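You operate a simulated robot arm through the tools that you are given. There is no shell and no other tool. Be economical: measure what you need, move in short steps, check, and stop when the job is done.

You are at the controls of a simulated robot arm. One attempt, no reset.

## Task
Sand the rust off the green block with the black sanding block.
Fine: clamp it in the vice first; put the sanding block back, open the vice and lay the clean block in the done tray.

The check looks at the end state, three seconds after you hand in, the way a careful person would. Anything else that was tipped, shoved, dropped, spilled or broken makes it a failure.

## Robot
A 7-joint arm with a two-finger parallel gripper, fixed in place. Base frame: the origin is at the foot of the arm, x ahead of it, y to its left, z up; the work surface is at about z = 0. Readings come in mm, rad, newtons and seconds.
With the tool pointing down near the work surface it reaches from about 240 to 620 mm from the base axis. Its first joint turns from -1.152 to 1.152 rad. Payload 2.6 kg.
Tool frame: the origin (TCP) lies between the finger pads and is the grasp point; the fingertips stand 30 mm ahead of it; z points along the fingers, y is the line along which they close. The gripper opens to 94 mm. The fingers are 28 mm wide and 10 mm thick; the gripper's body (50 by 96 mm) begins 55 mm behind the TCP.
Orientation is told as [roll, pitch, yaw] about the base's x, y, z axes, in that order, counted from this pose: with the fingers straight down and closing along the base's y, the tool's x points along the base's -x, its y along +y and its z along -z.

## Interface
- The arm moves only by the tool servo_tool. Its argument "moves" is a list of rows, each a list of 7 numbers: the shift along the base's x, y, z in units of 400 mm (1.0 is 400 mm), then the turn, a rotation vector about the base's x, y, z in units of 120 degrees (1.0 is 120 degrees), then the finger opening in cm, from 0 to 9.4. In form: [[dx, dy, dz, ax, ay, az, hand], ...]. A call has 1 to 12 rows; each row is the pose to reach, as a shift and turn from the pose commanded when the call began. A call with a number of a shift or a turn outside -1 to 1 is refused whole. Rows are played at 5 a second. More than 50 mm and 0.15 rad between two rows, or a gripper value outside its range, and nothing of the call is played. Where a pose cannot be reached the arm comes as near as it can. A force on the tool above 90 N (or 10 N above the force at the start of the call, whichever is more), or a blocked arm, ends the call early, and 0.2 s more pass. The fingers move at their own pace (about 72 mm/s each) and stop on an object; they squeeze with about 36 N. The grip force told is the motor's: it shows also when the fingers shut on nothing. Time passes only in rows, and 0.2 s behind the last, so rows that repeat a pose let the fingers close. It gives the time, the measured TCP pose, the force on the tool (base axes), the opening and the grip force at its end, in the units of the frame above (readings bear some noise).
- Cameras (640 x 400 px; columns grow to the right, rows downward): "scene" is fixed at [31.1, 425.9, 572.5]; the picture's right is [-0.83, -0.56, 0.00], its down [-0.28, 0.42, -0.86] and it looks along [0.49, -0.71, -0.50] (base axes); focal length 332 px, centre (320, 200). "wrist" rides on the gripper at [-37, 0, -58] in the tool frame; the picture's right is [0.00, -1.00, 0.00], its down [0.97, 0.00, -0.24] and it looks along [0.24, 0.00, 0.97] (tool axes); focal length 218 px, centre (320, 200).
- snapshot(camera): a new picture of that camera. It takes no simulated time.
- probe_pixels(camera, pixels): for up to 12 pixels [column, row] of the newest picture of that camera ("zoom" is the newest enlarged one), the place [x, y, z] in the base frame of the surface seen there, good to about 3 mm. It takes no simulated time.
- enlarge(camera, box): a new picture of the part [left, top, right, bottom] of that camera's present view, enlarged. It takes no simulated time.
- sign_off(): hands the job in; it is judged then, once.

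Work in short steps. Measure before you move; look again where a grasp or a placing could have gone wrong, and mend it. You have 80 turns and 34 pictures in all, those below and enlarged ones among them. Open the gripper and draw the arm clear of the work before you hand the job in, unless the task says otherwise; then end with one line.

The tools are called after "Call:" by a JSON object that holds its "fn" and its "kwargs". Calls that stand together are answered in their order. servo_tool: Moves the arm, as the interface text tells. Its arguments: {"type":"object","properties":{"moves":{"type":"array"}},"required":["moves"]} The other tools are called the same way: snapshot (camera) takes a picture; probe_pixels (camera, pixels) gives the place of the surface under pixels of a picture; enlarge (camera, box) takes an enlarged picture of a part of a camera's view; sign_off () hands the job in.

At the start:

```text
time: 0.0
tool_pos: [347.3, 98.2, 362.7]
tcp_rot: [-0.001, -0.001, 0.001]
contact_force: [0.3, 0.4, -0.2]
width: 94.1
grip_force: 0.1
```

scene: 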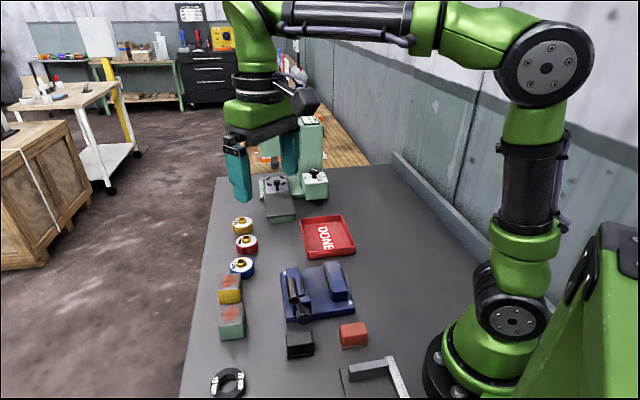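
wrist: 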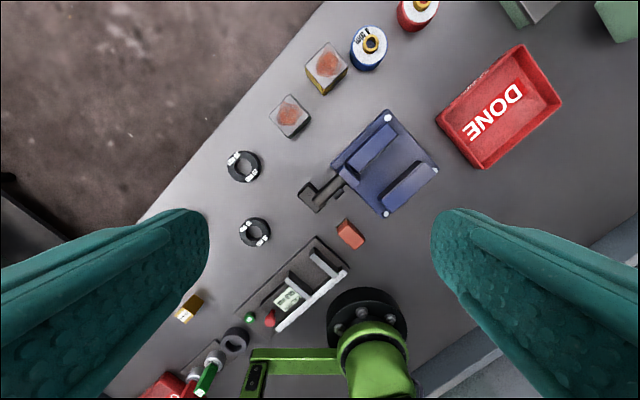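

I start by enlarging the work zone in the scene camera (vice around 318,290; blocks around 230,305; sanding block around 298,345) to identify the parts.

Call:
{"fn": "enlarge", "kwargs": {"camera": "scene", "box": [190, 200, 430, 400]}}

Call:
{"fn": "enlarge", "kwargs": {"camera": "wrist", "box": [220, 20, 580, 260]}}

```text
2.00 times, centred on (310, 300) of scene
```

zoom: 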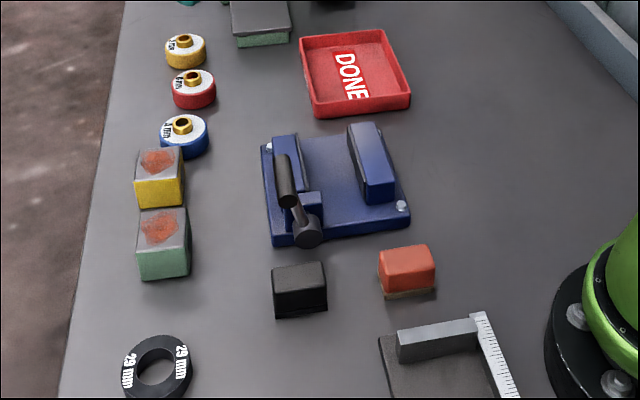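

```text
1.67 times, centred on (400, 140) of wrist
```

zoom: 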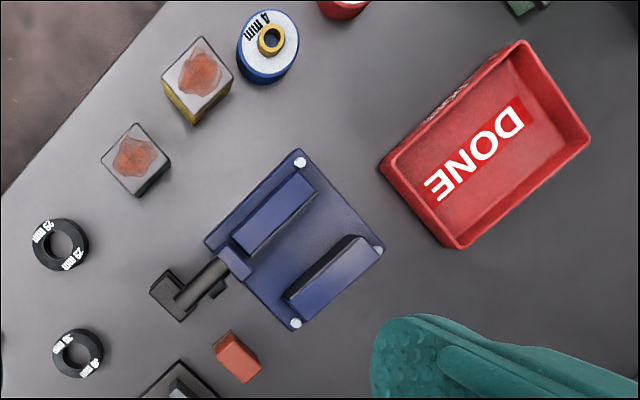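

The black sanding block sits next to the vice's handle. I probe the key points: blocks, sanding block, vice, handle, tray.

Call:
{"fn": "probe_pixels", "kwargs": {"camera": "zoom", "pixels": [[135, 124], [102, 158], [135, 195], [171, 160], [136, 160], [198, 75], [155, 293], [168, 272], [182, 318], [205, 285], [240, 258], [220, 290]]}}

Call:
{"fn": "probe_pixels", "kwargs": {"camera": "scene", "pixels": [[298, 340], [288, 334], [310, 331], [315, 343], [289, 347], [292, 282], [303, 315], [300, 300], [298, 270], [334, 266], [345, 290], [318, 285]]}}

Call:
{"fn": "probe_pixels", "kwargs": {"camera": "zoom", "pixels": [[300, 160], [378, 250], [295, 323], [208, 242], [295, 175], [318, 200], [243, 250], [360, 238], [378, 248], [290, 298], [300, 225], [340, 260]]}}

Call:
{"fn": "probe_pixels", "kwargs": {"camera": "zoom", "pixels": [[520, 45], [588, 140], [455, 245], [383, 160], [485, 145], [440, 215], [235, 355], [268, 45], [330, 255], [240, 262], [250, 275], [215, 262]]}}

```text
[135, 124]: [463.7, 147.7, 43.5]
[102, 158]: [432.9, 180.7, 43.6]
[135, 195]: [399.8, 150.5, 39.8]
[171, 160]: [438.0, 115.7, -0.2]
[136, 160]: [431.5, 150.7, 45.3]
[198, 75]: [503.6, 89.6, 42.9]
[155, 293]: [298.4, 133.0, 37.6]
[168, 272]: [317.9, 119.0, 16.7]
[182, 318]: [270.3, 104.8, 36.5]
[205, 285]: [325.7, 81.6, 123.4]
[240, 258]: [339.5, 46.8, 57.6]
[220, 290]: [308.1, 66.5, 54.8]
```

```text
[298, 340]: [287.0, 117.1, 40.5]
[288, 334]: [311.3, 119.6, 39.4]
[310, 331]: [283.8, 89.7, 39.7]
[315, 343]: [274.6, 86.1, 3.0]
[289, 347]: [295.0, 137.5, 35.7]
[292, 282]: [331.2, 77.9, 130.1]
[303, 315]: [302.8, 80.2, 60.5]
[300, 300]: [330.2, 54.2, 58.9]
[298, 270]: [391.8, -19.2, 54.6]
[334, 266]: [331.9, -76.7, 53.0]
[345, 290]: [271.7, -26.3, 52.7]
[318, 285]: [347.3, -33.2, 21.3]
```

```text
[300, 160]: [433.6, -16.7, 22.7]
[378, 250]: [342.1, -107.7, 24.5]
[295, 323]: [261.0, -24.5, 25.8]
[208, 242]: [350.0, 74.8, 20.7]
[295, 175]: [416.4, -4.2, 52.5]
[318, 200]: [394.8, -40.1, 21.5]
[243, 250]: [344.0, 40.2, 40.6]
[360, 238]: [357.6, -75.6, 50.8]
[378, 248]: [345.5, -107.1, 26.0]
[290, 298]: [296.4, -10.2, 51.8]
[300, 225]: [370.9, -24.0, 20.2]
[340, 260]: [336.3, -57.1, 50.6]
```

```text
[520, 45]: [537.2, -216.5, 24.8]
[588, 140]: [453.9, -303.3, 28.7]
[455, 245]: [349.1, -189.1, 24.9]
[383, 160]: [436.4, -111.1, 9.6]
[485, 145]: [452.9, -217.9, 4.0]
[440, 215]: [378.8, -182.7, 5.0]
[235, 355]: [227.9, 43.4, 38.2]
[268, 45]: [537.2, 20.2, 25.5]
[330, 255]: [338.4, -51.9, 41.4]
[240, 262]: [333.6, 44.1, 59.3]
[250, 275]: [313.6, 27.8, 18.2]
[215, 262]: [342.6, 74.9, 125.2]
```

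I look closely at the vice and its lever from the fixed camera.

Call:
{"fn": "enlarge", "kwargs": {"camera": "scene", "box": [265, 250, 370, 370]}}

Call:
{"fn": "servo_tool", "kwargs": {"moves": [[0, -0.08, -0.05, 0, 0, 0, 9.4], [-0.03, -0.16, -0.1, 0, 0, 0, 9.4], [-0.05, -0.2, -0.15, 0, 0, 0, 9.4]]}}

Call:
{"fn": "snapshot", "kwargs": {"camera": "wrist"}}

```text
3.33 times, centred on (318, 310) of scene
```

zoom: 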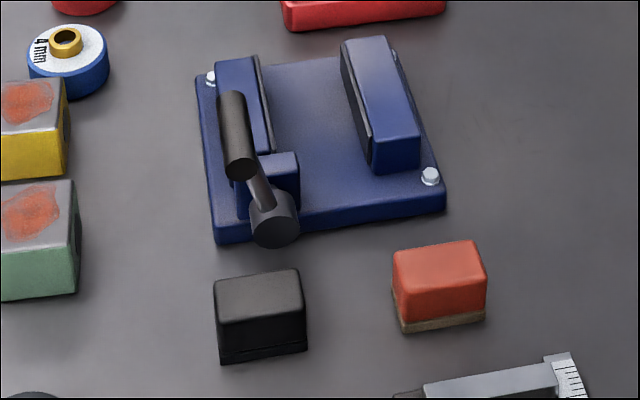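

```text
time: 0.8
tool_pos: [328.8, 21.1, 304.4]
tcp_rot: [0.001, 0.002, 0.0]
contact_force: [-0.1, 0.0, -0.2]
width: 94.0
grip_force: 0.0
```

```text
28 pictures are left
```

wrist: 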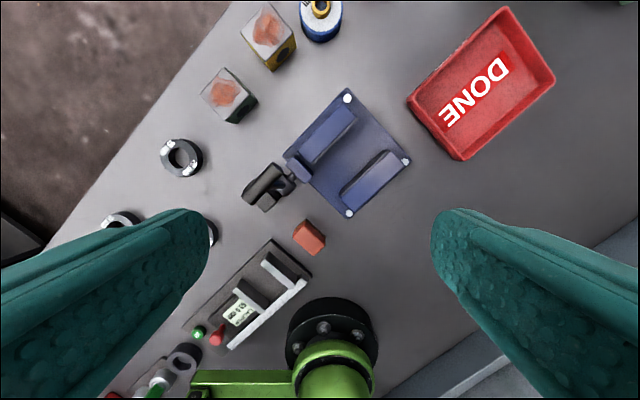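

Lever seems a hub with a rod and grip rising from it. I enlarge the wrist view around (290,170) and probe.

Call:
{"fn": "probe_pixels", "kwargs": {"camera": "zoom", "pixels": [[230, 95], [238, 130], [242, 168], [262, 190], [275, 235], [280, 205], [283, 165], [275, 170], [225, 75], [258, 100], [350, 60], [400, 150]]}}

Call:
{"fn": "enlarge", "kwargs": {"camera": "wrist", "box": [190, 60, 430, 240]}}

```text
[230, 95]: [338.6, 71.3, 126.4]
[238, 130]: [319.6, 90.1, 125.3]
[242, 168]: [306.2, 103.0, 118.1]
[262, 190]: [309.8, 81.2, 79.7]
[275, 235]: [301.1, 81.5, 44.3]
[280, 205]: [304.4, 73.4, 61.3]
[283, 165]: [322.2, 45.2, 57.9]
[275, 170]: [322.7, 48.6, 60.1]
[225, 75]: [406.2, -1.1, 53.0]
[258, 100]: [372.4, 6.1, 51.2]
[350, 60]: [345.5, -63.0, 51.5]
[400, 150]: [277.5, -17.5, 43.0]
```

```text
2.22 times, centred on (310, 150) of wrist
```

zoom: 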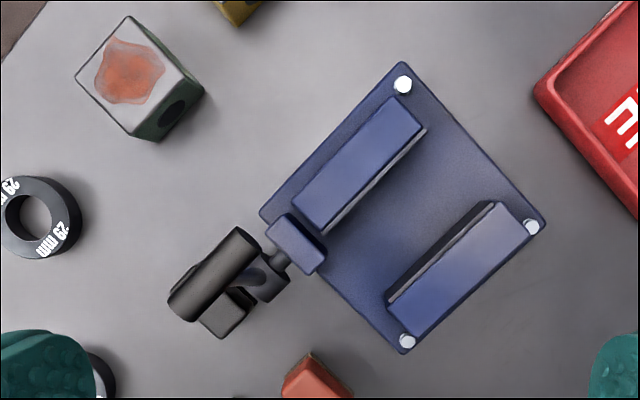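

The vice is turned 45° (bolts at (433,-17), (342,-108), (261,-25)); the crank shaft runs parallel to the jaws, and its grip stands at z≈120. I move the wrist camera over the green and yellow blocks for a close look.

Call:
{"fn": "servo_tool", "kwargs": {"moves": [[0.07, 0.06, -0.03, 0, 0, 0, 9.4], [0.14, 0.12, -0.06, 0, 0, 0, 9.4], [0.21, 0.18, -0.09, 0, 0, 0, 9.4], [0.27, 0.23, -0.12, 0, 0, 0, 9.4], [0.27, 0.23, -0.12, 0, 0, 0, 9.4]]}}

Call:
{"fn": "snapshot", "kwargs": {"camera": "wrist"}}

```text
time: 2.0
tool_pos: [434.7, 113.3, 251.8]
tcp_rot: [-0.001, -0.002, 0.0]
contact_force: [0.7, -0.8, -0.2]
width: 93.8
grip_force: 0.0
```

```text
26 pictures are left
```

wrist: 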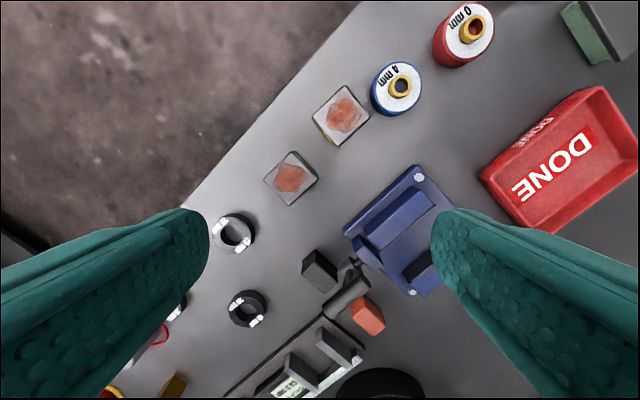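

Green top is at (290,178), yellow at (341,115). I probe their corners, the sanding block's and moving jaw's edges.

Call:
{"fn": "probe_pixels", "kwargs": {"camera": "wrist", "pixels": [[293, 153], [266, 179], [290, 203], [316, 178], [345, 87], [315, 117], [340, 143], [366, 115], [317, 251], [303, 267], [325, 290], [336, 272]]}}

Call:
{"fn": "probe_pixels", "kwargs": {"camera": "wrist", "pixels": [[290, 178], [341, 115], [335, 305], [362, 278], [349, 292], [350, 265], [418, 193], [432, 208], [358, 245], [375, 262], [431, 256], [408, 280]]}}

Call:
{"fn": "enlarge", "kwargs": {"camera": "wrist", "box": [230, 70, 470, 320]}}

```text
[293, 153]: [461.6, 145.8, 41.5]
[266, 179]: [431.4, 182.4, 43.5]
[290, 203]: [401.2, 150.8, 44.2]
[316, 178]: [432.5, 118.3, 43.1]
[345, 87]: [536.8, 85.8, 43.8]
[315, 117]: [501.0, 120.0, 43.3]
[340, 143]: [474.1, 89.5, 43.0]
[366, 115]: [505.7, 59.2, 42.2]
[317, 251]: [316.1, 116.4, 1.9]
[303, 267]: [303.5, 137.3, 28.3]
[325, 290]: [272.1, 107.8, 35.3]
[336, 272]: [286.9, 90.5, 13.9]
```

```text
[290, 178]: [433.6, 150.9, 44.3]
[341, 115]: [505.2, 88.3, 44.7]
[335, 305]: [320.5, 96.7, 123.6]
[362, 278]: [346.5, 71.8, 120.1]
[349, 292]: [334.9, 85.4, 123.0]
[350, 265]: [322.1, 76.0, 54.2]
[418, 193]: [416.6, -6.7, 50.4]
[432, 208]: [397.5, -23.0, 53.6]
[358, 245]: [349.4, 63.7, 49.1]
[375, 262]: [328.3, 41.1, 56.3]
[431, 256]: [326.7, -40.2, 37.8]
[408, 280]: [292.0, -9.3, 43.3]
```

```text
1.60 times, centred on (350, 195) of wrist
```

zoom: 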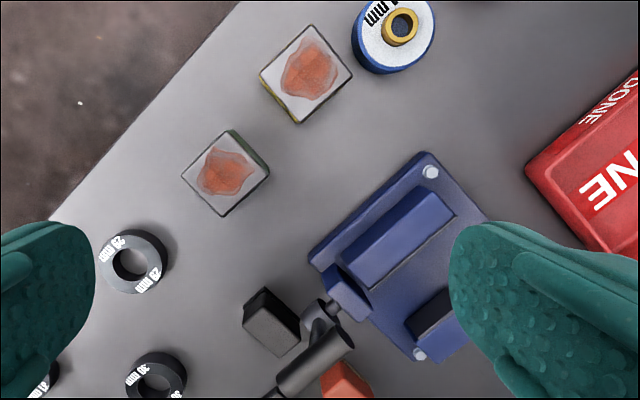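

Green block: centre (432,150), about 44 mm square, top z 44, turned 45° like the vice; the yellow one is 51 mm off. I turn the tool 45° and move above it.

Call:
{"fn": "servo_tool", "kwargs": {"moves": [[-0.001, 0.016, -0.04, 0, 0, 0.0625, 6.6], [-0.002, 0.033, -0.08, 0, 0, 0.125, 6.6], [-0.004, 0.05, -0.12, 0, 0, 0.1875, 6.6], [-0.005, 0.066, -0.16, 0, 0, 0.25, 6.6], [-0.007, 0.083, -0.2, 0, 0, 0.3125, 6.6], [-0.008, 0.0995, -0.26, 0, 0, 0.375, 6.6], [-0.008, 0.0995, -0.26, 0, 0, 0.375, 6.6], [-0.008, 0.0995, -0.26, 0, 0, 0.375, 6.6]]}}

Call:
{"fn": "snapshot", "kwargs": {"camera": "wrist"}}

```text
time: 3.8
tool_pos: [431.3, 149.8, 149.1]
tcp_rot: [0.0, -0.001, 0.787]
contact_force: [-0.5, 1.0, 0.3]
width: 66.0
grip_force: 0.1
```

```text
24 pictures are left
```

wrist: 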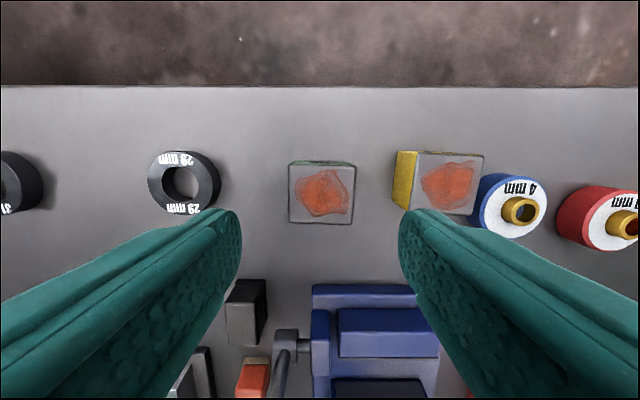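

Block is centred between the fingers (column ~322). I go down to z≈36 and close.

Call:
{"fn": "servo_tool", "kwargs": {"moves": [[0.001, 0, -0.1, 0, 0, 0, 6.6], [0.001, 0, -0.2, 0, 0, 0, 6.6], [0.001, 0, -0.26, 0, 0, 0, 6.6], [0.001, 0, -0.285, 0, 0, 0, 6.6], [0.001, 0, -0.285, 0, 0, 0, 6.6], [0.001, 0, -0.285, 0, 0, 0, 4.0], [0.001, 0, -0.285, 0, 0, 0, 4.0], [0.001, 0, -0.285, 0, 0, 0, 4.0]]}}

```text
time: 5.6
tool_pos: [431.0, 150.4, 36.6]
tcp_rot: [0.0, 0.001, 0.785]
contact_force: [0.9, -0.4, -0.7]
width: 56.6
grip_force: 35.7
```

Width stopped at 56.6 rather than ~45; I look at why.

Call:
{"fn": "enlarge", "kwargs": {"camera": "scene", "box": [190, 240, 310, 360]}}

Call:
{"fn": "snapshot", "kwargs": {"camera": "wrist"}}

```text
3.33 times, centred on (250, 300) of scene
```

zoom: 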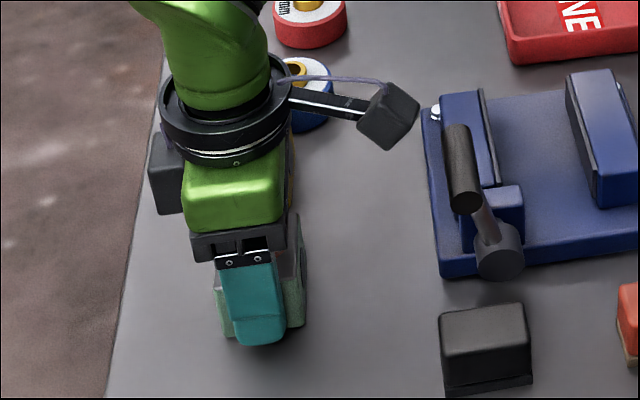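

```text
22 pictures are left
```

wrist: 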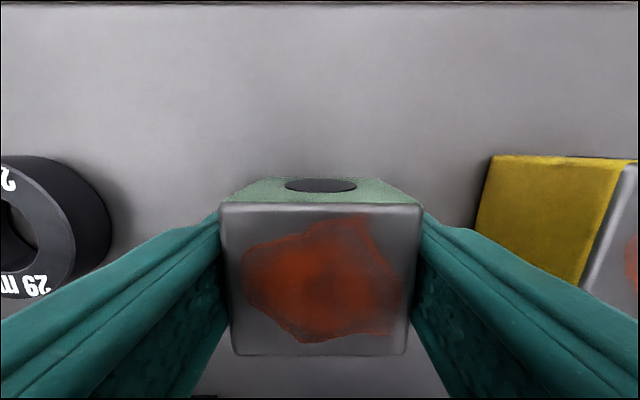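

Face looks square to the fingers; I hold the grip a moment longer and read the width again.

Call:
{"fn": "servo_tool", "kwargs": {"moves": [[0, 0, 0, 0, 0, 0, 3.5], [0, 0, 0, 0, 0, 0, 3.5], [0, 0, 0, 0, 0, 0, 3.5]]}}

Call:
{"fn": "probe_pixels", "kwargs": {"camera": "wrist", "pixels": [[230, 210], [415, 210], [238, 345], [402, 345], [235, 192], [408, 192], [380, 182], [262, 182], [320, 186], [320, 280], [226, 250], [418, 250]]}}

```text
time: 6.4
tool_pos: [429.7, 150.6, 35.9]
tcp_rot: [0.0, -0.001, 0.786]
contact_force: [0.6, -0.3, 0.3]
width: 56.4
grip_force: 36.3
```

```text
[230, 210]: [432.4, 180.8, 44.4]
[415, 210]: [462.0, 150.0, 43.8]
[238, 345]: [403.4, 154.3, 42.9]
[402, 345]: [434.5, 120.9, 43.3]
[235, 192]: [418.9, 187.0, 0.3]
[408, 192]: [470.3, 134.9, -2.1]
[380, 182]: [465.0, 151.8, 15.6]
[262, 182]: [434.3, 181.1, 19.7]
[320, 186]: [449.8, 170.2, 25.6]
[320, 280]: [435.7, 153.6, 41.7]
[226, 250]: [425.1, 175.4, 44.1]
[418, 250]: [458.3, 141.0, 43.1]
```

The top is only ~46 mm wide while the fingers read 56. I lift 40 mm and see whether it is held securely.

Call:
{"fn": "servo_tool", "kwargs": {"moves": [[0, 0, 0.03, 0, 0, 0, 3.5], [0, 0, 0.07, 0, 0, 0, 3.5], [0, 0, 0.1, 0, 0, 0, 3.5], [0, 0, 0.1, 0, 0, 0, 3.5]]}}

Call:
{"fn": "enlarge", "kwargs": {"camera": "scene", "box": [190, 220, 290, 350]}}

Call:
{"fn": "snapshot", "kwargs": {"camera": "wrist"}}

```text
time: 7.4
tool_pos: [431.4, 150.2, 76.4]
tcp_rot: [0.001, -0.001, 0.785]
contact_force: [-0.1, -0.1, -3.9]
width: 56.2
grip_force: 35.8
```

```text
3.08 times, centred on (240, 285) of scene
```

zoom: 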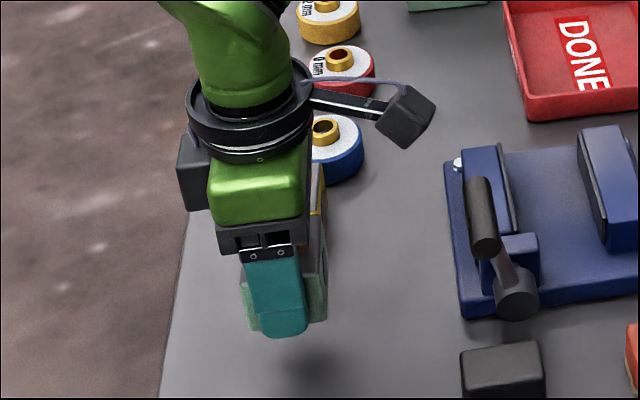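

```text
20 pictures are left
```

wrist: 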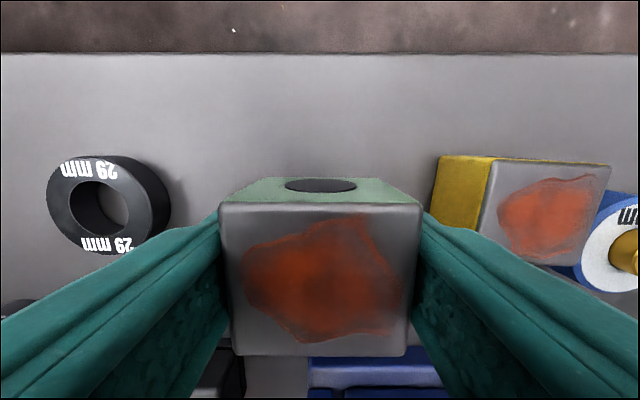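

It is held firmly (3.9 N load, level). I raise it and carry it high over the vice toward (344,-20), clear of the lever.

Call:
{"fn": "servo_tool", "kwargs": {"moves": [[0, 0, 0.12, 0, 0, 0, 3.5], [0, 0, 0.24, 0, 0, 0, 3.5], [-0.044, -0.085, 0.24, 0, 0, 0, 3.5], [-0.088, -0.17, 0.24, 0, 0, 0, 3.5], [-0.132, -0.256, 0.24, 0, 0, 0, 3.5], [-0.176, -0.341, 0.24, 0, 0, 0, 3.5], [-0.22, -0.426, 0.24, 0, 0, 0, 3.5], [-0.22, -0.426, 0.24, 0, 0, 0, 3.5]]}}

Call:
{"fn": "snapshot", "kwargs": {"camera": "wrist"}}

```text
time: 9.2
tool_pos: [345.5, -16.7, 173.7]
tcp_rot: [0.002, 0.0, 0.785]
contact_force: [0.3, 0.3, -5.5]
width: 56.7
grip_force: 36.3
```

```text
19 pictures are left
```

wrist: 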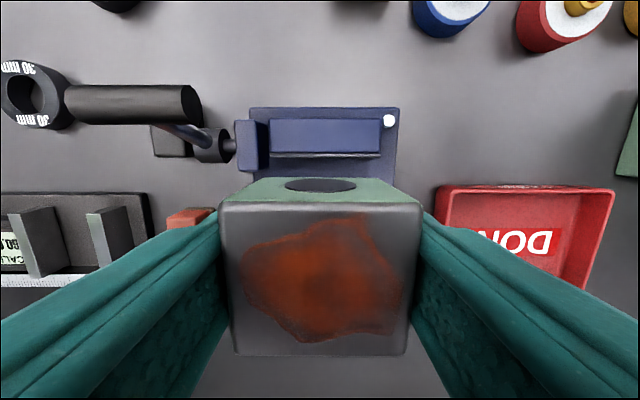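

The vice is square with the block. I probe the moving jaw's inner edge (row ~155), ends, grip and hub.

Call:
{"fn": "probe_pixels", "kwargs": {"camera": "wrist", "pixels": [[275, 150], [325, 150], [375, 150], [325, 156], [325, 168], [325, 121], [250, 145], [70, 104], [195, 104], [130, 88], [208, 145], [130, 120]]}}

```text
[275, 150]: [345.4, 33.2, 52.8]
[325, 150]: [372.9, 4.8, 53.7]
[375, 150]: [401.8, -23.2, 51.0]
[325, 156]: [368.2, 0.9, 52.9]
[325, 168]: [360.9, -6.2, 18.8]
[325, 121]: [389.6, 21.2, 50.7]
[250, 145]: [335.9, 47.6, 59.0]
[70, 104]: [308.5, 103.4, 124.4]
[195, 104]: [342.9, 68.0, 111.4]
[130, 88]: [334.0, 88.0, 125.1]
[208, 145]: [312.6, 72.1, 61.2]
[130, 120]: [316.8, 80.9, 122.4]
```

Gap runs from u≈203 to 261 (58 mm), jaw mid v≈260, so target is (348,-20). I descend to just above the vice bed.

Call:
{"fn": "servo_tool", "kwargs": {"moves": [[0.0085, 0.0015, 0, 0, 0, 0, 3.5], [0.0085, 0.0015, -0.06, 0, 0, 0, 3.5], [0.0085, 0.0015, -0.12, 0, 0, 0, 3.5], [0.0085, 0.0015, -0.18, 0, 0, 0, 3.5], [0.0085, 0.0015, -0.23, 0, 0, 0, 3.5], [0.0085, 0.0015, -0.26, 0, 0, 0, 3.5], [0.0085, 0.0015, -0.275, 0, 0, 0, 3.5], [0.0085, 0.0015, -0.275, 0, 0, 0, 3.5]]}}

Call:
{"fn": "snapshot", "kwargs": {"camera": "wrist"}}

```text
time: 11.0
tool_pos: [348.4, -20.0, 61.5]
tcp_rot: [-0.001, 0.0, 0.786]
contact_force: [0.2, 0.6, -5.0]
width: 56.2
grip_force: 36.2
```

```text
18 pictures are left
```

wrist: 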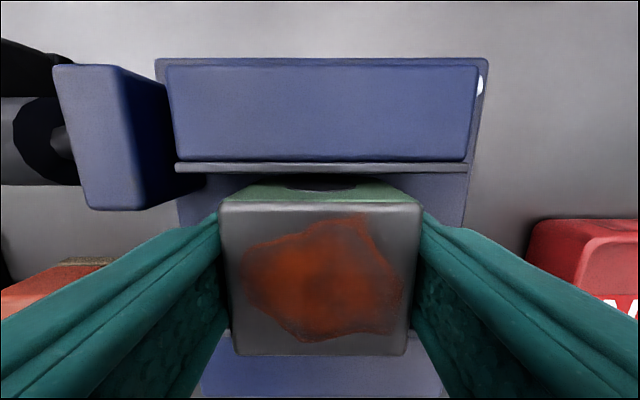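

Clear on both sides. I lower in 1 mm steps watching the force.

Call:
{"fn": "servo_tool", "kwargs": {"moves": [[0, 0, -0.0025, 0, 0, 0, 3.5], [0, 0, -0.005, 0, 0, 0, 3.5], [0, 0, -0.0075, 0, 0, 0, 3.5], [0, 0, -0.0075, 0, 0, 0, 3.5]]}}

```text
time: 12.0
tool_pos: [348.0, -20.2, 59.5]
tcp_rot: [0.0, 0.0, 0.786]
contact_force: [0.8, -0.4, -3.5]
width: 56.2
grip_force: 36.3
```

Call:
{"fn": "servo_tool", "kwargs": {"moves": [[0, 0, -0.0025, 0, 0, 0, 3.5], [0, 0, -0.004, 0, 0, 0, 3.5], [0, 0, -0.004, 0, 0, 0, 3.5]]}}

```text
time: 12.8
tool_pos: [347.3, -19.8, 57.2]
tcp_rot: [0.0, 0.0, 0.785]
contact_force: [0.1, 0.8, -3.6]
width: 56.2
grip_force: 36.2
```

Still no contact (‑3.6 N is just the weight); another 1.5 mm down.

Call:
{"fn": "servo_tool", "kwargs": {"moves": [[0, 0, -0.002, 0, 0, 0, 3.5], [0, 0, -0.004, 0, 0, 0, 3.5], [0, 0, -0.004, 0, 0, 0, 3.5]]}}

```text
time: 13.6
tool_pos: [347.9, -19.8, 55.7]
tcp_rot: [0.002, -0.001, 0.787]
contact_force: [0.2, 0.9, -1.2]
width: 56.0
grip_force: 36.6
```

Contact reached. I open the fingers and rise straight up.

Call:
{"fn": "servo_tool", "kwargs": {"moves": [[0, 0, 0, 0, 0, 0, 6.8], [0, 0, 0, 0, 0, 0, 6.8], [0, 0, 0.05, 0, 0, 0, 6.8], [0, 0, 0.15, 0, 0, 0, 6.8], [0, 0, 0.27, 0, 0, 0, 6.8], [0, 0, 0.3, 0, 0, 0, 6.8], [0, 0, 0.3, 0, 0, 0, 0]]}}

Call:
{"fn": "snapshot", "kwargs": {"camera": "wrist"}}

```text
time: 15.2
tool_pos: [344.3, -18.2, 175.7]
tcp_rot: [0.001, -0.001, 0.785]
contact_force: [0.1, -0.4, 0.2]
width: 12.6
grip_force: 0.6
```

```text
17 pictures are left
```

wrist: 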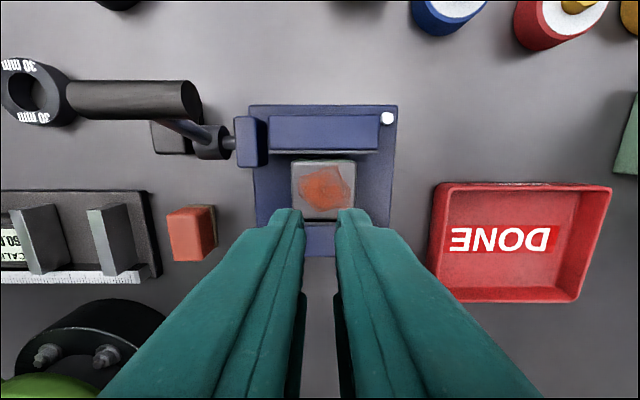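

Block sits flat, centred between the jaws (around 323,190). Now I take closed fingers to the lever's outer side (353,113), to push its grip inward and see how the jaw reacts.

Call:
{"fn": "servo_tool", "kwargs": {"moves": [[0.003, 0.083, 0, 0, 0, 0, 0], [0.006, 0.166, 0, 0, 0, 0, 0], [0.01, 0.25, 0, 0, 0, 0, 0], [0.014, 0.332, 0, 0, 0, 0, 0], [0.014, 0.332, -0.06, 0, 0, 0, 0], [0.014, 0.332, -0.121, 0, 0, 0, 0], [0.014, 0.332, -0.121, 0, 0, 0, 0]]}}

Call:
{"fn": "snapshot", "kwargs": {"camera": "scene"}}

```text
time: 16.8
tool_pos: [354.2, 113.7, 128.0]
tcp_rot: [0.0, -0.001, 0.786]
contact_force: [0.0, 0.5, -0.2]
width: 0.0
grip_force: 32.9
```

```text
16 pictures are left
```

scene: 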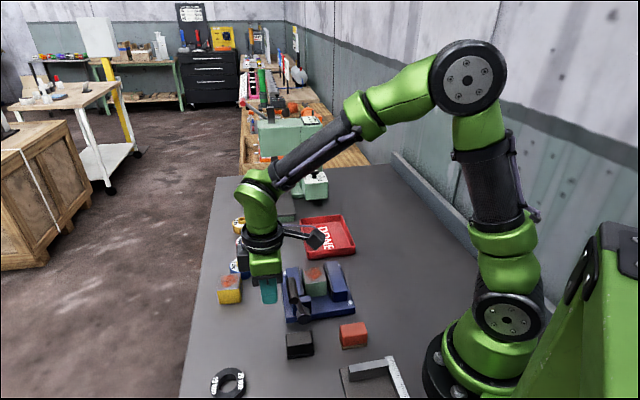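

Finger is beside the grip, about 15 mm off. I push inward 28 mm slowly.

Call:
{"fn": "servo_tool", "kwargs": {"moves": [[-0.0177, -0.0177, 0, 0, 0, 0, 0], [-0.0265, -0.0265, 0, 0, 0, 0, 0], [-0.033, -0.033, 0, 0, 0, 0, 0], [-0.0395, -0.0395, 0, 0, 0, 0, 0], [-0.045, -0.045, 0, 0, 0, 0, 0], [-0.05, -0.05, 0, 0, 0, 0, 0]]}}

Call:
{"fn": "enlarge", "kwargs": {"camera": "scene", "box": [230, 230, 370, 370]}}

```text
time: 18.2
tool_pos: [340.0, 99.8, 131.1]
tcp_rot: [-0.01, -0.027, 0.803]
contact_force: [53.0, 57.5, -32.2]
width: 0.1
grip_force: 33.6
```

```text
2.86 times, centred on (300, 300) of scene
```

zoom: 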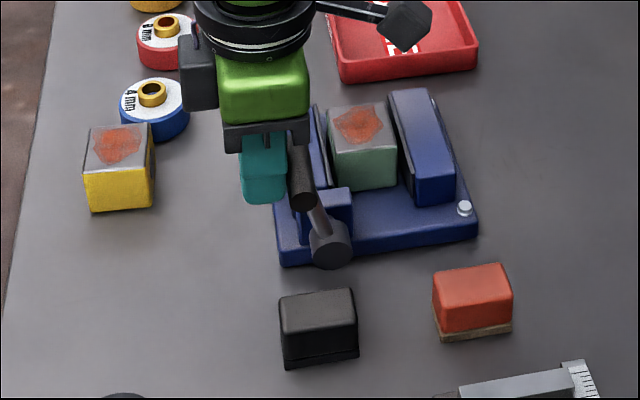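

Blocked inward (≈84 N, at its stop, nothing moved), so it swings outward. I back off, rise, and read the pose.

Call:
{"fn": "servo_tool", "kwargs": {"moves": [[0.02, 0.02, 0, 0, 0, 0, 0], [0.035, 0.035, 0.05, 0, 0, 0, 0], [0.035, 0.035, 0.12, 0, 0, 0, 0], [0.035, 0.035, 0.12, 0, 0, 0, 0]]}}

```text
time: 19.2
tool_pos: [348.7, 107.0, 174.6]
tcp_rot: [0.001, 0.002, 0.785]
contact_force: [0.1, 0.7, 0.2]
width: 0.0
grip_force: 32.9
```

Now cross over the top to the inner side (305,65) and come down.

Call:
{"fn": "servo_tool", "kwargs": {"moves": [[-0.054, -0.0525, 0.01, 0, 0, 0, 0], [-0.108, -0.105, 0.01, 0, 0, 0, 0], [-0.108, -0.105, 0.01, 0, 0, 0, 0], [-0.108, -0.105, -0.06, 0, 0, 0, 0], [-0.108, -0.105, -0.117, 0, 0, 0, 0], [-0.108, -0.105, -0.117, 0, 0, 0, 0]]}}

Call:
{"fn": "enlarge", "kwargs": {"camera": "scene", "box": [230, 230, 370, 370]}}

```text
time: 20.6
tool_pos: [305.9, 65.6, 129.6]
tcp_rot: [0.001, 0.0, 0.786]
contact_force: [0.3, -0.5, 0.5]
width: 0.0
grip_force: 33.0
```

```text
2.86 times, centred on (300, 300) of scene
```

zoom: 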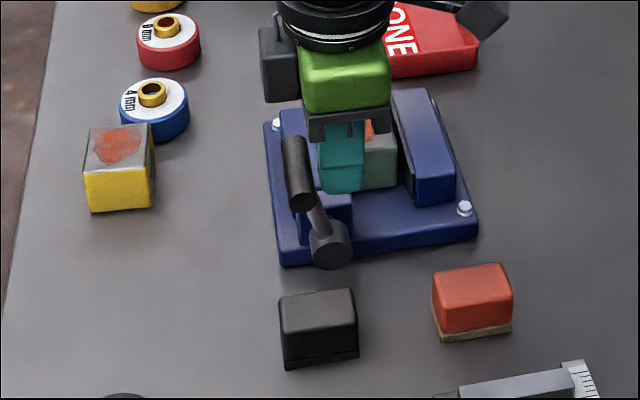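

In position on the inner side. I push outward about 25 mm along the arc start.

Call:
{"fn": "servo_tool", "kwargs": {"moves": [[0.009, 0.009, 0.003, 0, 0, 0, 0], [0.0175, 0.0175, 0.004, 0, 0, 0, 0], [0.0258, 0.0258, 0.005, 0, 0, 0, 0], [0.035, 0.035, 0.003, 0, 0, 0, 0], [0.0442, 0.0442, 0, 0, 0, 0, 0]]}}

Call:
{"fn": "enlarge", "kwargs": {"camera": "scene", "box": [230, 230, 370, 370]}}

```text
time: 21.8
tool_pos: [322.2, 82.1, 128.9]
tcp_rot: [0.001, 0.0, 0.787]
contact_force: [0.2, -1.4, -0.1]
width: 0.0
grip_force: 33.2
```

```text
2.86 times, centred on (300, 300) of scene
```

zoom: 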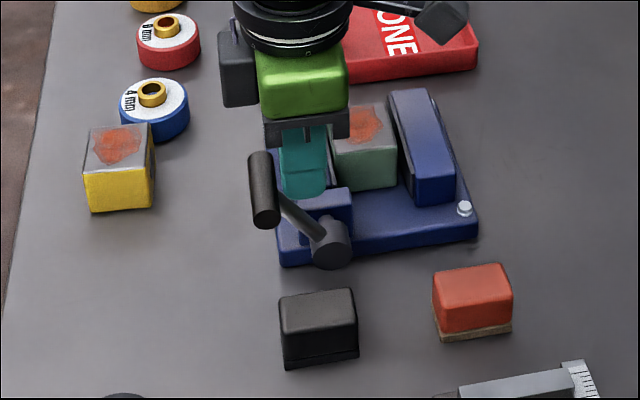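

The lever swings freely outward. I continue along the arc, down to about 70°.

Call:
{"fn": "servo_tool", "kwargs": {"moves": [[0.0085, 0.0085, -0.006, 0, 0, 0, 0], [0.017, 0.017, -0.0125, 0, 0, 0, 0], [0.025, 0.025, -0.018, 0, 0, 0, 0], [0.032, 0.032, -0.025, 0, 0, 0, 0], [0.038, 0.038, -0.036, 0, 0, 0, 0], [0.0443, 0.0443, -0.0475, 0, 0, 0, 0]]}}

Call:
{"fn": "enlarge", "kwargs": {"camera": "scene", "box": [230, 230, 370, 370]}}

```text
time: 23.2
tool_pos: [339.8, 99.1, 109.0]
tcp_rot: [0.0, 0.001, 0.785]
contact_force: [0.4, -0.4, 0.8]
width: 0.0
grip_force: 33.5
```

```text
2.86 times, centred on (300, 300) of scene
```

zoom: 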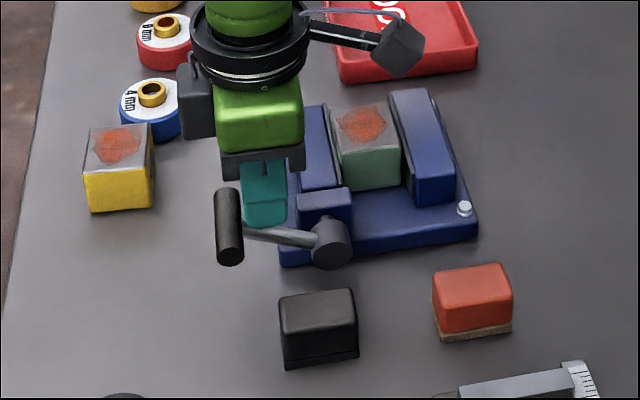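

The jaw has moved up to the block; lever is near 70°. I lift a little, move over the grip, and press down.

Call:
{"fn": "servo_tool", "kwargs": {"moves": [[0, 0, 0.04, 0, 0, 0, 0], [0.015, 0.015, 0.04, 0, 0, 0, 0], [0.03, 0.03, 0.03, 0, 0, 0, 0], [0.03, 0.03, 0, 0, 0, 0, 0], [0.03, 0.03, -0.015, 0, 0, 0, 0], [0.03, 0.03, -0.025, 0, 0, 0, 0], [0.031, 0.031, -0.035, 0, 0, 0, 0], [0.031, 0.031, -0.035, 0, 0, 0, 0]]}}

Call:
{"fn": "enlarge", "kwargs": {"camera": "scene", "box": [230, 230, 370, 370]}}

```text
time: 24.8
tool_pos: [353.8, 114.3, 103.0]
tcp_rot: [-0.003, -0.006, 0.786]
contact_force: [-8.3, -3.6, 16.8]
width: 0.1
grip_force: 33.5
stopped in row 7: the force on the tool passed its limit (the readings are from after the stop); the commanded pose is now the measured one
```

```text
2.86 times, centred on (300, 300) of scene
```

zoom: 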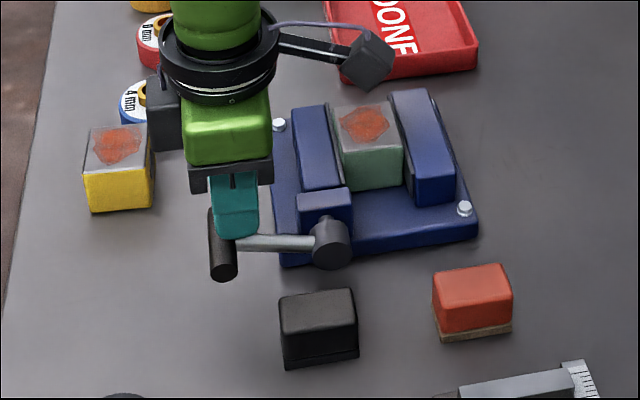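

Force limit met with the lever almost down. I raise the arm and inspect the jaws from above.

Call:
{"fn": "servo_tool", "kwargs": {"moves": [[0, 0, 0.05, 0, 0, 0, 0], [0, 0, 0.15, 0, 0, 0, 0], [0, -0.07, 0.22, 0, 0, 0, 0], [0, -0.15, 0.22, 0, 0, 0, 0], [-0.03, -0.23, 0.22, 0, 0, 0, 0], [-0.06, -0.31, 0.22, 0, 0, 0, 0], [-0.06, -0.31, 0.22, 0, 0, 0, 0]]}}

Call:
{"fn": "snapshot", "kwargs": {"camera": "wrist"}}

```text
time: 26.4
tool_pos: [329.2, -9.4, 189.7]
tcp_rot: [-0.002, -0.006, 0.785]
contact_force: [1.4, 0.0, -0.1]
width: 0.1
grip_force: 33.4
```

```text
10 pictures are left
```

wrist: 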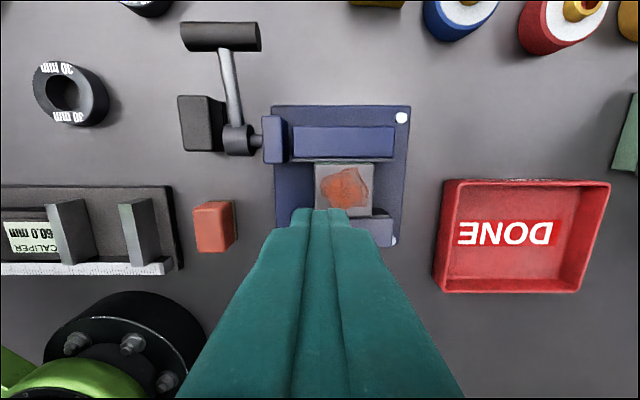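

I probe jaw edges, block edges, lever and the sanding block in this view.

Call:
{"fn": "probe_pixels", "kwargs": {"camera": "wrist", "pixels": [[345, 155], [345, 160], [345, 168], [373, 205], [378, 218], [372, 178], [345, 190], [318, 168], [370, 168], [345, 140], [220, 36], [232, 90]]}}

Call:
{"fn": "probe_pixels", "kwargs": {"camera": "wrist", "pixels": [[180, 98], [208, 98], [180, 148], [212, 148], [195, 123], [222, 105], [222, 148], [213, 123], [195, 99], [195, 147], [182, 123], [208, 123]]}}

```text
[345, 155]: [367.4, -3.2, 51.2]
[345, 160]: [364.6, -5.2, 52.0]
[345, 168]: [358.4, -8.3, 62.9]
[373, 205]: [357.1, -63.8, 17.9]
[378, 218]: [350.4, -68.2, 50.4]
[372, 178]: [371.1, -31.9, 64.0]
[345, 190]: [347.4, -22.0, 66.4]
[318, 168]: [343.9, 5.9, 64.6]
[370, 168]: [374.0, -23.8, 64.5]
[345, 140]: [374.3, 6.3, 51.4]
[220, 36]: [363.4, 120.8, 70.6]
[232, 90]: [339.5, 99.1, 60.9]
```

```text
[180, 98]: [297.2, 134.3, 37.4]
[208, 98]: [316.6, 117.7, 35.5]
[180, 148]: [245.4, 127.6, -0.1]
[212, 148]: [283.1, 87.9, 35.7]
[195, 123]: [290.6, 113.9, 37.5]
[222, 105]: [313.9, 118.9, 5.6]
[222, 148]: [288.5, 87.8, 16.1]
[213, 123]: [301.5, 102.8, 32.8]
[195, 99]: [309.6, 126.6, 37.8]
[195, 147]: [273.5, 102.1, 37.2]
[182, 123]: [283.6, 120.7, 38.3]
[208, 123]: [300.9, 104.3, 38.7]
```

The jaw has come up to the block, but the lever may not be fully over (grip top z≈70). I return above the grip (363,120) and press gently in small steps.

Call:
{"fn": "servo_tool", "kwargs": {"moves": [[0.02, 0.08, 0, 0, 0, 0, 0], [0.04, 0.16, 0, 0, 0, 0, 0], [0.06, 0.245, 0, 0, 0, 0, 0], [0.083, 0.326, 0, 0, 0, 0, 0], [0.083, 0.326, -0.1, 0, 0, 0, 0], [0.083, 0.326, -0.18, 0, 0, 0, 0], [0.083, 0.326, -0.21, 0, 0, 0, 0], [0.083, 0.326, -0.215, 0, 0, 0, 0], [0.083, 0.326, -0.22, 0, 0, 0, 0], [0.083, 0.326, -0.222, 0, 0, 0, 0], [0.083, 0.326, -0.224, 0, 0, 0, 0]]}}

```text
time: 28.8
tool_pos: [362.9, 120.9, 102.6]
tcp_rot: [-0.006, -0.012, 0.787]
contact_force: [-7.8, -10.8, 44.6]
width: 0.2
grip_force: 33.3
```

Pressing with 45 N at z=102.6; I press further in 1 mm steps.

Call:
{"fn": "servo_tool", "kwargs": {"moves": [[0, 0, -0.002, 0, 0, 0, 0], [0, 0, -0.004, 0, 0, 0, 0], [0, 0, -0.006, 0, 0, 0, 0]]}}

```text
time: 29.6
tool_pos: [364.5, 120.3, 102.5]
tcp_rot: [-0.007, -0.015, 0.781]
contact_force: [-23.0, -16.2, 76.1]
width: 0.2
grip_force: 32.6
```

The lever is solid at 76 N: at its closed end. I rise, move above the sanding block (centre ≈(293,113), ~44 mm along the lever's swing direction, ~25 wide), turning the tool to yaw −45° so the fingers close on its long ends, clear of the lever.

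Call:
{"fn": "servo_tool", "kwargs": {"moves": [[0, 0, 0.1, 0, 0, 0, 0], [-0.016, -0.002, 0.19, 0, 0, -0.068, 0], [-0.032, -0.004, 0.23, 0, 0, -0.136, 3], [-0.048, -0.006, 0.23, 0, 0, -0.204, 6.6], [-0.064, -0.008, 0.23, 0, 0, -0.273, 6.6], [-0.08, -0.01, 0.23, 0, 0, -0.341, 6.6], [-0.096, -0.012, 0.23, 0, 0, -0.409, 6.6], [-0.112, -0.013, 0.23, 0, 0, -0.477, 6.6], [-0.128, -0.014, 0.23, 0, 0, -0.545, 6.6], [-0.144, -0.016, 0.23, 0, 0, -0.614, 6.6], [-0.16, -0.017, 0.23, 0, 0, -0.682, 6.6], [-0.175, -0.018, 0.23, 0, 0, -0.75, 6.6]]}}

Call:
{"fn": "enlarge", "kwargs": {"camera": "scene", "box": [270, 260, 370, 360]}}

Call:
{"fn": "snapshot", "kwargs": {"camera": "wrist"}}

```text
time: 32.2
tool_pos: [293.7, 113.5, 191.1]
tcp_rot: [-0.003, -0.006, -0.787]
contact_force: [-0.3, 0.4, -0.8]
width: 66.0
grip_force: 0.0
```

```text
4.00 times, centred on (320, 310) of scene
```

zoom: 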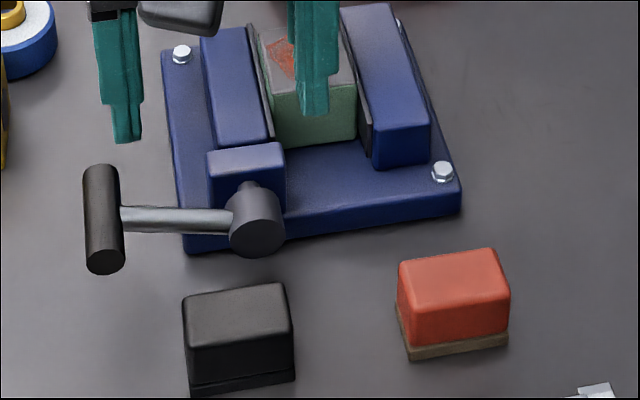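

```text
8 pictures are left
```

wrist: 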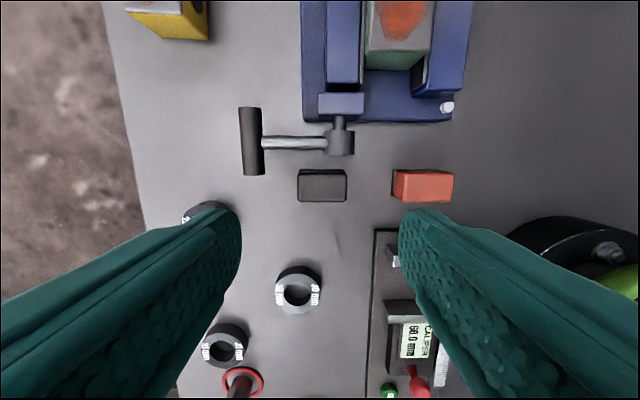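

The block shows both faces against the jaw plates. The sanding block is at (322,185), as predicted beneath the TCP; I probe its edges to refine.

Call:
{"fn": "probe_pixels", "kwargs": {"camera": "wrist", "pixels": [[300, 184], [345, 184], [322, 171], [322, 197], [302, 174], [343, 174], [322, 184], [299, 200], [346, 200], [242, 140], [340, 150], [258, 170]]}}

Call:
{"fn": "probe_pixels", "kwargs": {"camera": "zoom", "pixels": [[273, 110], [352, 105], [357, 135], [368, 130], [272, 140], [262, 100], [310, 130], [240, 300], [240, 350], [240, 386], [190, 385], [293, 375]]}}

```text
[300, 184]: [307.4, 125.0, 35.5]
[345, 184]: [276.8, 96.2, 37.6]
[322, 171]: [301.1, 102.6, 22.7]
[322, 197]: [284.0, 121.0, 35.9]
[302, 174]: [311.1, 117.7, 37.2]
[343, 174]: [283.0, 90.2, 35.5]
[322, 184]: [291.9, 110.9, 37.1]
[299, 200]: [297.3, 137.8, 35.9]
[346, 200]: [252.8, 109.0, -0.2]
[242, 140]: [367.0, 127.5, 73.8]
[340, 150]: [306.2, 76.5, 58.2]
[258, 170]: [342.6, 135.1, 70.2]
```

```text
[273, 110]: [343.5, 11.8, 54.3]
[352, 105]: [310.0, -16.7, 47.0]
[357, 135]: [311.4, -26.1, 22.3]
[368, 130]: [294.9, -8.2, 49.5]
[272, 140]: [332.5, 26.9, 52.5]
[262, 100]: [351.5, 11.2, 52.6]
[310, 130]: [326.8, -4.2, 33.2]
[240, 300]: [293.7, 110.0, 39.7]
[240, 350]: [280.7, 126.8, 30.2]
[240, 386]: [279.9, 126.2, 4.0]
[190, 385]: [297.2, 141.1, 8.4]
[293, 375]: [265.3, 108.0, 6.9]
```

Sanding block centre ≈(291,112.5), top z≈38. I level the tool, descend to z=45 (tips at 15) and close on it.

Call:
{"fn": "servo_tool", "kwargs": {"moves": [[-0.006, -0.0025, -0.1, 0.0014, 0.0029, 0, 6.6], [-0.006, -0.0025, -0.2, 0.0014, 0.0029, 0, 6.6], [-0.006, -0.0025, -0.29, 0.0014, 0.0029, 0, 6.6], [-0.006, -0.0025, -0.34, 0.0014, 0.0029, 0, 6.6], [-0.006, -0.0025, -0.365, 0.0014, 0.0029, 0, 6.6], [-0.006, -0.0025, -0.365, 0.0014, 0.0029, 0, 6.6], [-0.006, -0.0025, -0.365, 0.0014, 0.0029, 0, 3.5], [-0.006, -0.0025, -0.365, 0.0014, 0.0029, 0, 3.5], [-0.006, -0.0025, -0.365, 0.0014, 0.0029, 0, 3.5]]}}

```text
time: 34.2
tool_pos: [289.2, 112.6, 43.8]
tcp_rot: [-0.004, -0.001, -0.784]
contact_force: [0.3, 0.4, 0.4]
width: 49.1
grip_force: 35.9
```

Sanding block gripped (49 mm). I lift it straight up and carry it over the clamped block at (346,-21).

Call:
{"fn": "servo_tool", "kwargs": {"moves": [[0, 0, 0.03, 0, 0, 0, 3.5], [0, 0, 0.12, 0, 0, 0, 3.5], [0, 0, 0.22, 0, 0, 0, 3.5], [0, 0, 0.27, 0, 0, 0, 3.5], [0.035, -0.084, 0.27, 0, 0, 0, 3.5], [0.07, -0.168, 0.27, 0, 0, 0, 3.5], [0.105, -0.25, 0.27, 0, 0, 0, 3.5], [0.14, -0.334, 0.27, 0, 0, 0, 3.5], [0.14, -0.334, 0.22, 0, 0, 0, 3.5], [0.14, -0.334, 0.175, 0, 0, 0, 3.5], [0.14, -0.334, 0.175, 0, 0, 0, 3.5]]}}

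Call:
{"fn": "enlarge", "kwargs": {"camera": "scene", "box": [270, 230, 370, 360]}}

```text
time: 36.6
tool_pos: [346.7, -20.9, 113.4]
tcp_rot: [-0.005, 0.0, -0.785]
contact_force: [0.8, -0.4, -1.7]
width: 49.1
grip_force: 35.9
```

```text
3.08 times, centred on (320, 295) of scene
```

zoom: 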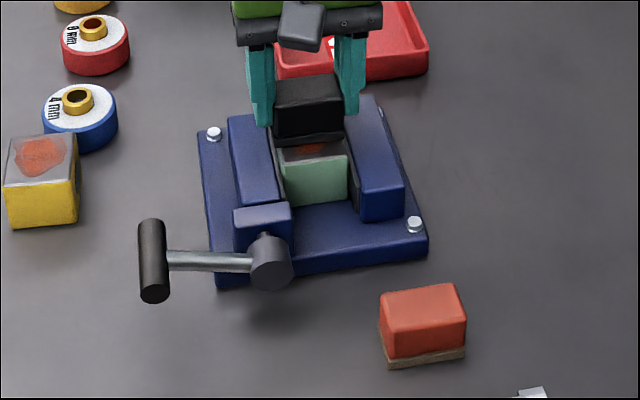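

Sanding block hangs just above the rusty face. I lower in 1 mm steps to make contact.

Call:
{"fn": "servo_tool", "kwargs": {"moves": [[0, 0, -0.004, 0.002, 0, 0, 3.5], [0, 0, -0.007, 0.002, 0, 0, 3.5], [0, 0, -0.0095, 0.002, 0, 0, 3.5], [0, 0, -0.0095, 0.002, 0, 0, 3.5]]}}

```text
time: 37.6
tool_pos: [345.6, -20.7, 110.7]
tcp_rot: [-0.001, 0.003, -0.783]
contact_force: [0.2, -0.9, -0.4]
width: 49.3
grip_force: 36.4
```

Call:
{"fn": "servo_tool", "kwargs": {"moves": [[0, 0, -0.0025, 0, 0, 0, 3.5], [0, 0, -0.005, 0, 0, 0, 3.5], [0, 0, -0.005, 0, 0, 0, 3.5]]}}

```text
time: 38.4
tool_pos: [345.5, -20.7, 107.9]
tcp_rot: [-0.002, 0.004, -0.784]
contact_force: [-0.8, -0.3, -1.2]
width: 49.2
grip_force: 36.4
```

Still free; continue down in 1 mm steps.

Call:
{"fn": "servo_tool", "kwargs": {"moves": [[0, 0, -0.0025, 0, 0, 0, 3.5], [0, 0, -0.005, 0, 0, 0, 3.5], [0, 0, -0.005, 0, 0, 0, 3.5]]}}

```text
time: 39.2
tool_pos: [345.3, -21.1, 108.2]
tcp_rot: [-0.001, 0.001, -0.786]
contact_force: [-3.5, 0.4, 14.6]
width: 49.1
grip_force: 35.4
```

Contact with ~15 N. I stroke back and forth along the jaw direction (±16 mm).

Call:
{"fn": "servo_tool", "kwargs": {"moves": [[0.014, -0.014, 0, 0, 0, 0, 3.5], [0.0283, -0.0283, 0, 0, 0, 0, 3.5], [0.014, -0.014, 0, 0, 0, 0, 3.5], [0, 0, 0, 0, 0, 0, 3.5], [-0.014, 0.014, 0, 0, 0, 0, 3.5], [-0.0283, 0.0283, 0, 0, 0, 0, 3.5], [-0.014, 0.014, 0, 0, 0, 0, 3.5], [0.014, -0.014, 0, 0, 0, 0, 3.5], [0.0283, -0.0283, 0, 0, 0, 0, 3.5], [0, 0, 0, 0, 0, 0, 3.5], [-0.0283, 0.0283, 0, 0, 0, 0, 3.5], [0, 0, 0, 0, 0, 0, 3.5]]}}

```text
time: 41.8
tool_pos: [346.4, -17.6, 107.2]
tcp_rot: [-0.003, 0.008, -0.785]
contact_force: [-7.4, 9.7, 26.8]
width: 49.3
grip_force: 36.0
```

Forces are fine (27 N, friction ~12 N). More strokes with a few millimetres' sideways shift to reach the edges.

Call:
{"fn": "servo_tool", "kwargs": {"moves": [[0.009, 0.009, 0, 0, 0, 0, 3.5], [0.037, -0.019, 0, 0, 0, 0, 3.5], [0.009, 0.009, 0, 0, 0, 0, 3.5], [-0.019, 0.037, 0, 0, 0, 0, 3.5], [0.009, 0.009, 0, 0, 0, 0, 3.5], [0, 0, 0, 0, 0, 0, 3.5], [-0.009, -0.009, 0, 0, 0, 0, 3.5], [0.019, -0.037, 0, 0, 0, 0, 3.5], [-0.009, -0.009, 0, 0, 0, 0, 3.5], [-0.037, 0.019, 0, 0, 0, 0, 3.5], [-0.009, -0.009, 0, 0, 0, 0, 3.5], [0, 0, 0, 0, 0, 0, 3.5]]}}

Call:
{"fn": "servo_tool", "kwargs": {"moves": [[0, 0, 0.04, 0, 0, 0, 3.5], [0, 0, 0.12, 0, 0, 0, 3.5], [-0.05, 0.05, 0.14, 0, 0, 0, 3.5], [-0.1, 0.1, 0.14, 0, 0, 0, 3.5], [-0.1, 0.1, 0.14, 0, 0, 0, 3.5]]}}

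Call:
{"fn": "snapshot", "kwargs": {"camera": "wrist"}}

```text
time: 44.4
tool_pos: [346.9, -18.8, 107.2]
tcp_rot: [-0.002, 0.004, -0.79]
contact_force: [-18.8, -2.9, 40.2]
width: 49.1
grip_force: 36.3
```

```text
time: 45.6
tool_pos: [308.3, 19.7, 161.8]
tcp_rot: [-0.001, 0.002, -0.783]
contact_force: [-0.1, 0.1, -0.2]
width: 49.3
grip_force: 36.3
```

```text
6 pictures are left
```

wrist: 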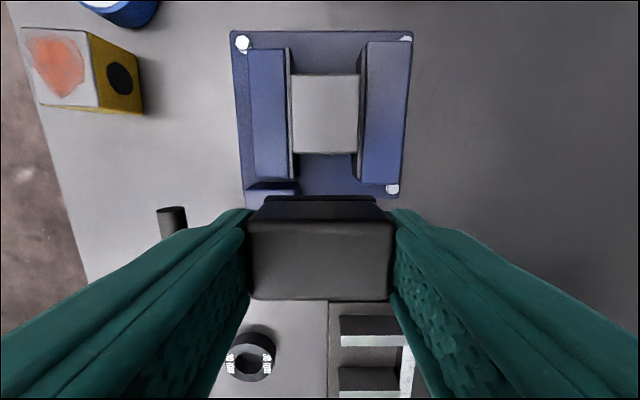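

The face is clean and the block is tight against both jaw plates. I return the sanding block to above its spot (291,112.5) and lower it.

Call:
{"fn": "servo_tool", "kwargs": {"moves": [[-0.013, 0.078, 0, 0, 0, 0, 3.5], [-0.026, 0.156, 0, 0, 0, 0, 3.5], [-0.04, 0.234, 0, 0, 0, 0, 3.5], [-0.04, 0.234, 0, 0, 0, 0, 3.5], [-0.04, 0.234, -0.1, 0, 0, 0, 3.5], [-0.04, 0.234, -0.2, 0, 0, 0, 3.5], [-0.04, 0.234, -0.26, 0, 0, 0, 3.5], [-0.04, 0.234, -0.285, 0, 0, 0, 3.5], [-0.04, 0.234, -0.29, 0, 0, 0, 3.5], [-0.04, 0.234, -0.29, 0, 0, 0, 3.5]]}}

```text
time: 47.8
tool_pos: [291.0, 113.3, 48.0]
tcp_rot: [-0.003, 0.002, -0.785]
contact_force: [-1.0, 0.6, -1.2]
width: 48.9
grip_force: 36.1
```

Call:
{"fn": "servo_tool", "kwargs": {"moves": [[0, 0, -0.003, 0, 0, 0, 3.5], [0, 0, -0.006, 0, 0, 0, 3.5], [0, 0, -0.006, 0, 0, 0, 3.5]]}}

```text
time: 48.6
tool_pos: [289.2, 113.7, 44.9]
tcp_rot: [0.0, 0.004, -0.784]
contact_force: [0.6, 0.2, -0.9]
width: 49.1
grip_force: 35.8
```

At about grasp height with no contact felt; 1.5 mm more in small steps.

Call:
{"fn": "servo_tool", "kwargs": {"moves": [[0, 0, -0.0015, 0, 0, 0, 3.5], [0, 0, -0.003, 0, 0, 0, 3.5], [0, 0, -0.003, 0, 0, 0, 3.5]]}}

```text
time: 49.4
tool_pos: [291.5, 113.2, 43.4]
tcp_rot: [-0.003, 0.003, -0.783]
contact_force: [-0.1, -1.6, 0.2]
width: 49.2
grip_force: 35.9
```

Sanding block is at rest (weight gone). I release, rise, and hover over the lever grip's free half (348,136).

Call:
{"fn": "servo_tool", "kwargs": {"moves": [[0, 0, 0, 0, 0, 0, 6.6], [0, 0, 0, 0, 0, 0, 6.6], [0, 0, 0.06, 0, 0, 0, 6.6], [0, 0, 0.17, 0, 0, 0, 6.6], [0.05, 0.02, 0.25, 0, 0, 0, 5], [0.1, 0.04, 0.25, 0, 0, 0, 4], [0.143, 0.058, 0.25, 0, 0, 0, 3.6], [0.143, 0.058, 0.25, 0, 0, 0, 3.6]]}}

Call:
{"fn": "snapshot", "kwargs": {"camera": "wrist"}}

```text
time: 51.2
tool_pos: [350.4, 135.4, 140.6]
tcp_rot: [-0.001, 0.004, -0.784]
contact_force: [-0.5, -1.2, 0.7]
width: 36.0
grip_force: 0.0
```

```text
5 pictures are left
```

wrist: 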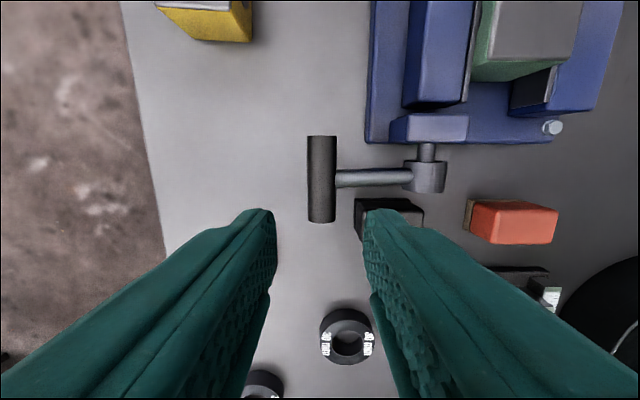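

Grip is centred (column 321) between the fingers, which will land at rows ~185–226 beyond the rod. I descend and close on it.

Call:
{"fn": "servo_tool", "kwargs": {"moves": [[-0.0035, 0.0035, -0.07, 0, 0, 0, 3.6], [-0.0035, 0.0035, -0.14, 0, 0, 0, 3.6], [-0.0035, 0.0035, -0.18, 0, 0, 0, 3.6], [-0.0035, 0.0035, -0.204, 0, 0, 0, 3.6], [-0.0035, 0.0035, -0.204, 0, 0, 0, 3.6], [-0.0035, 0.0035, -0.204, 0, 0, 0, 1.2], [-0.0035, 0.0035, -0.204, 0, 0, 0, 1.2], [-0.0035, 0.0035, -0.204, 0, 0, 0, 1.2]]}}

```text
time: 53.0
tool_pos: [346.0, 138.5, 59.3]
tcp_rot: [-0.004, 0.005, -0.782]
contact_force: [-13.8, 13.8, -6.5]
width: 21.9
grip_force: 44.9
```

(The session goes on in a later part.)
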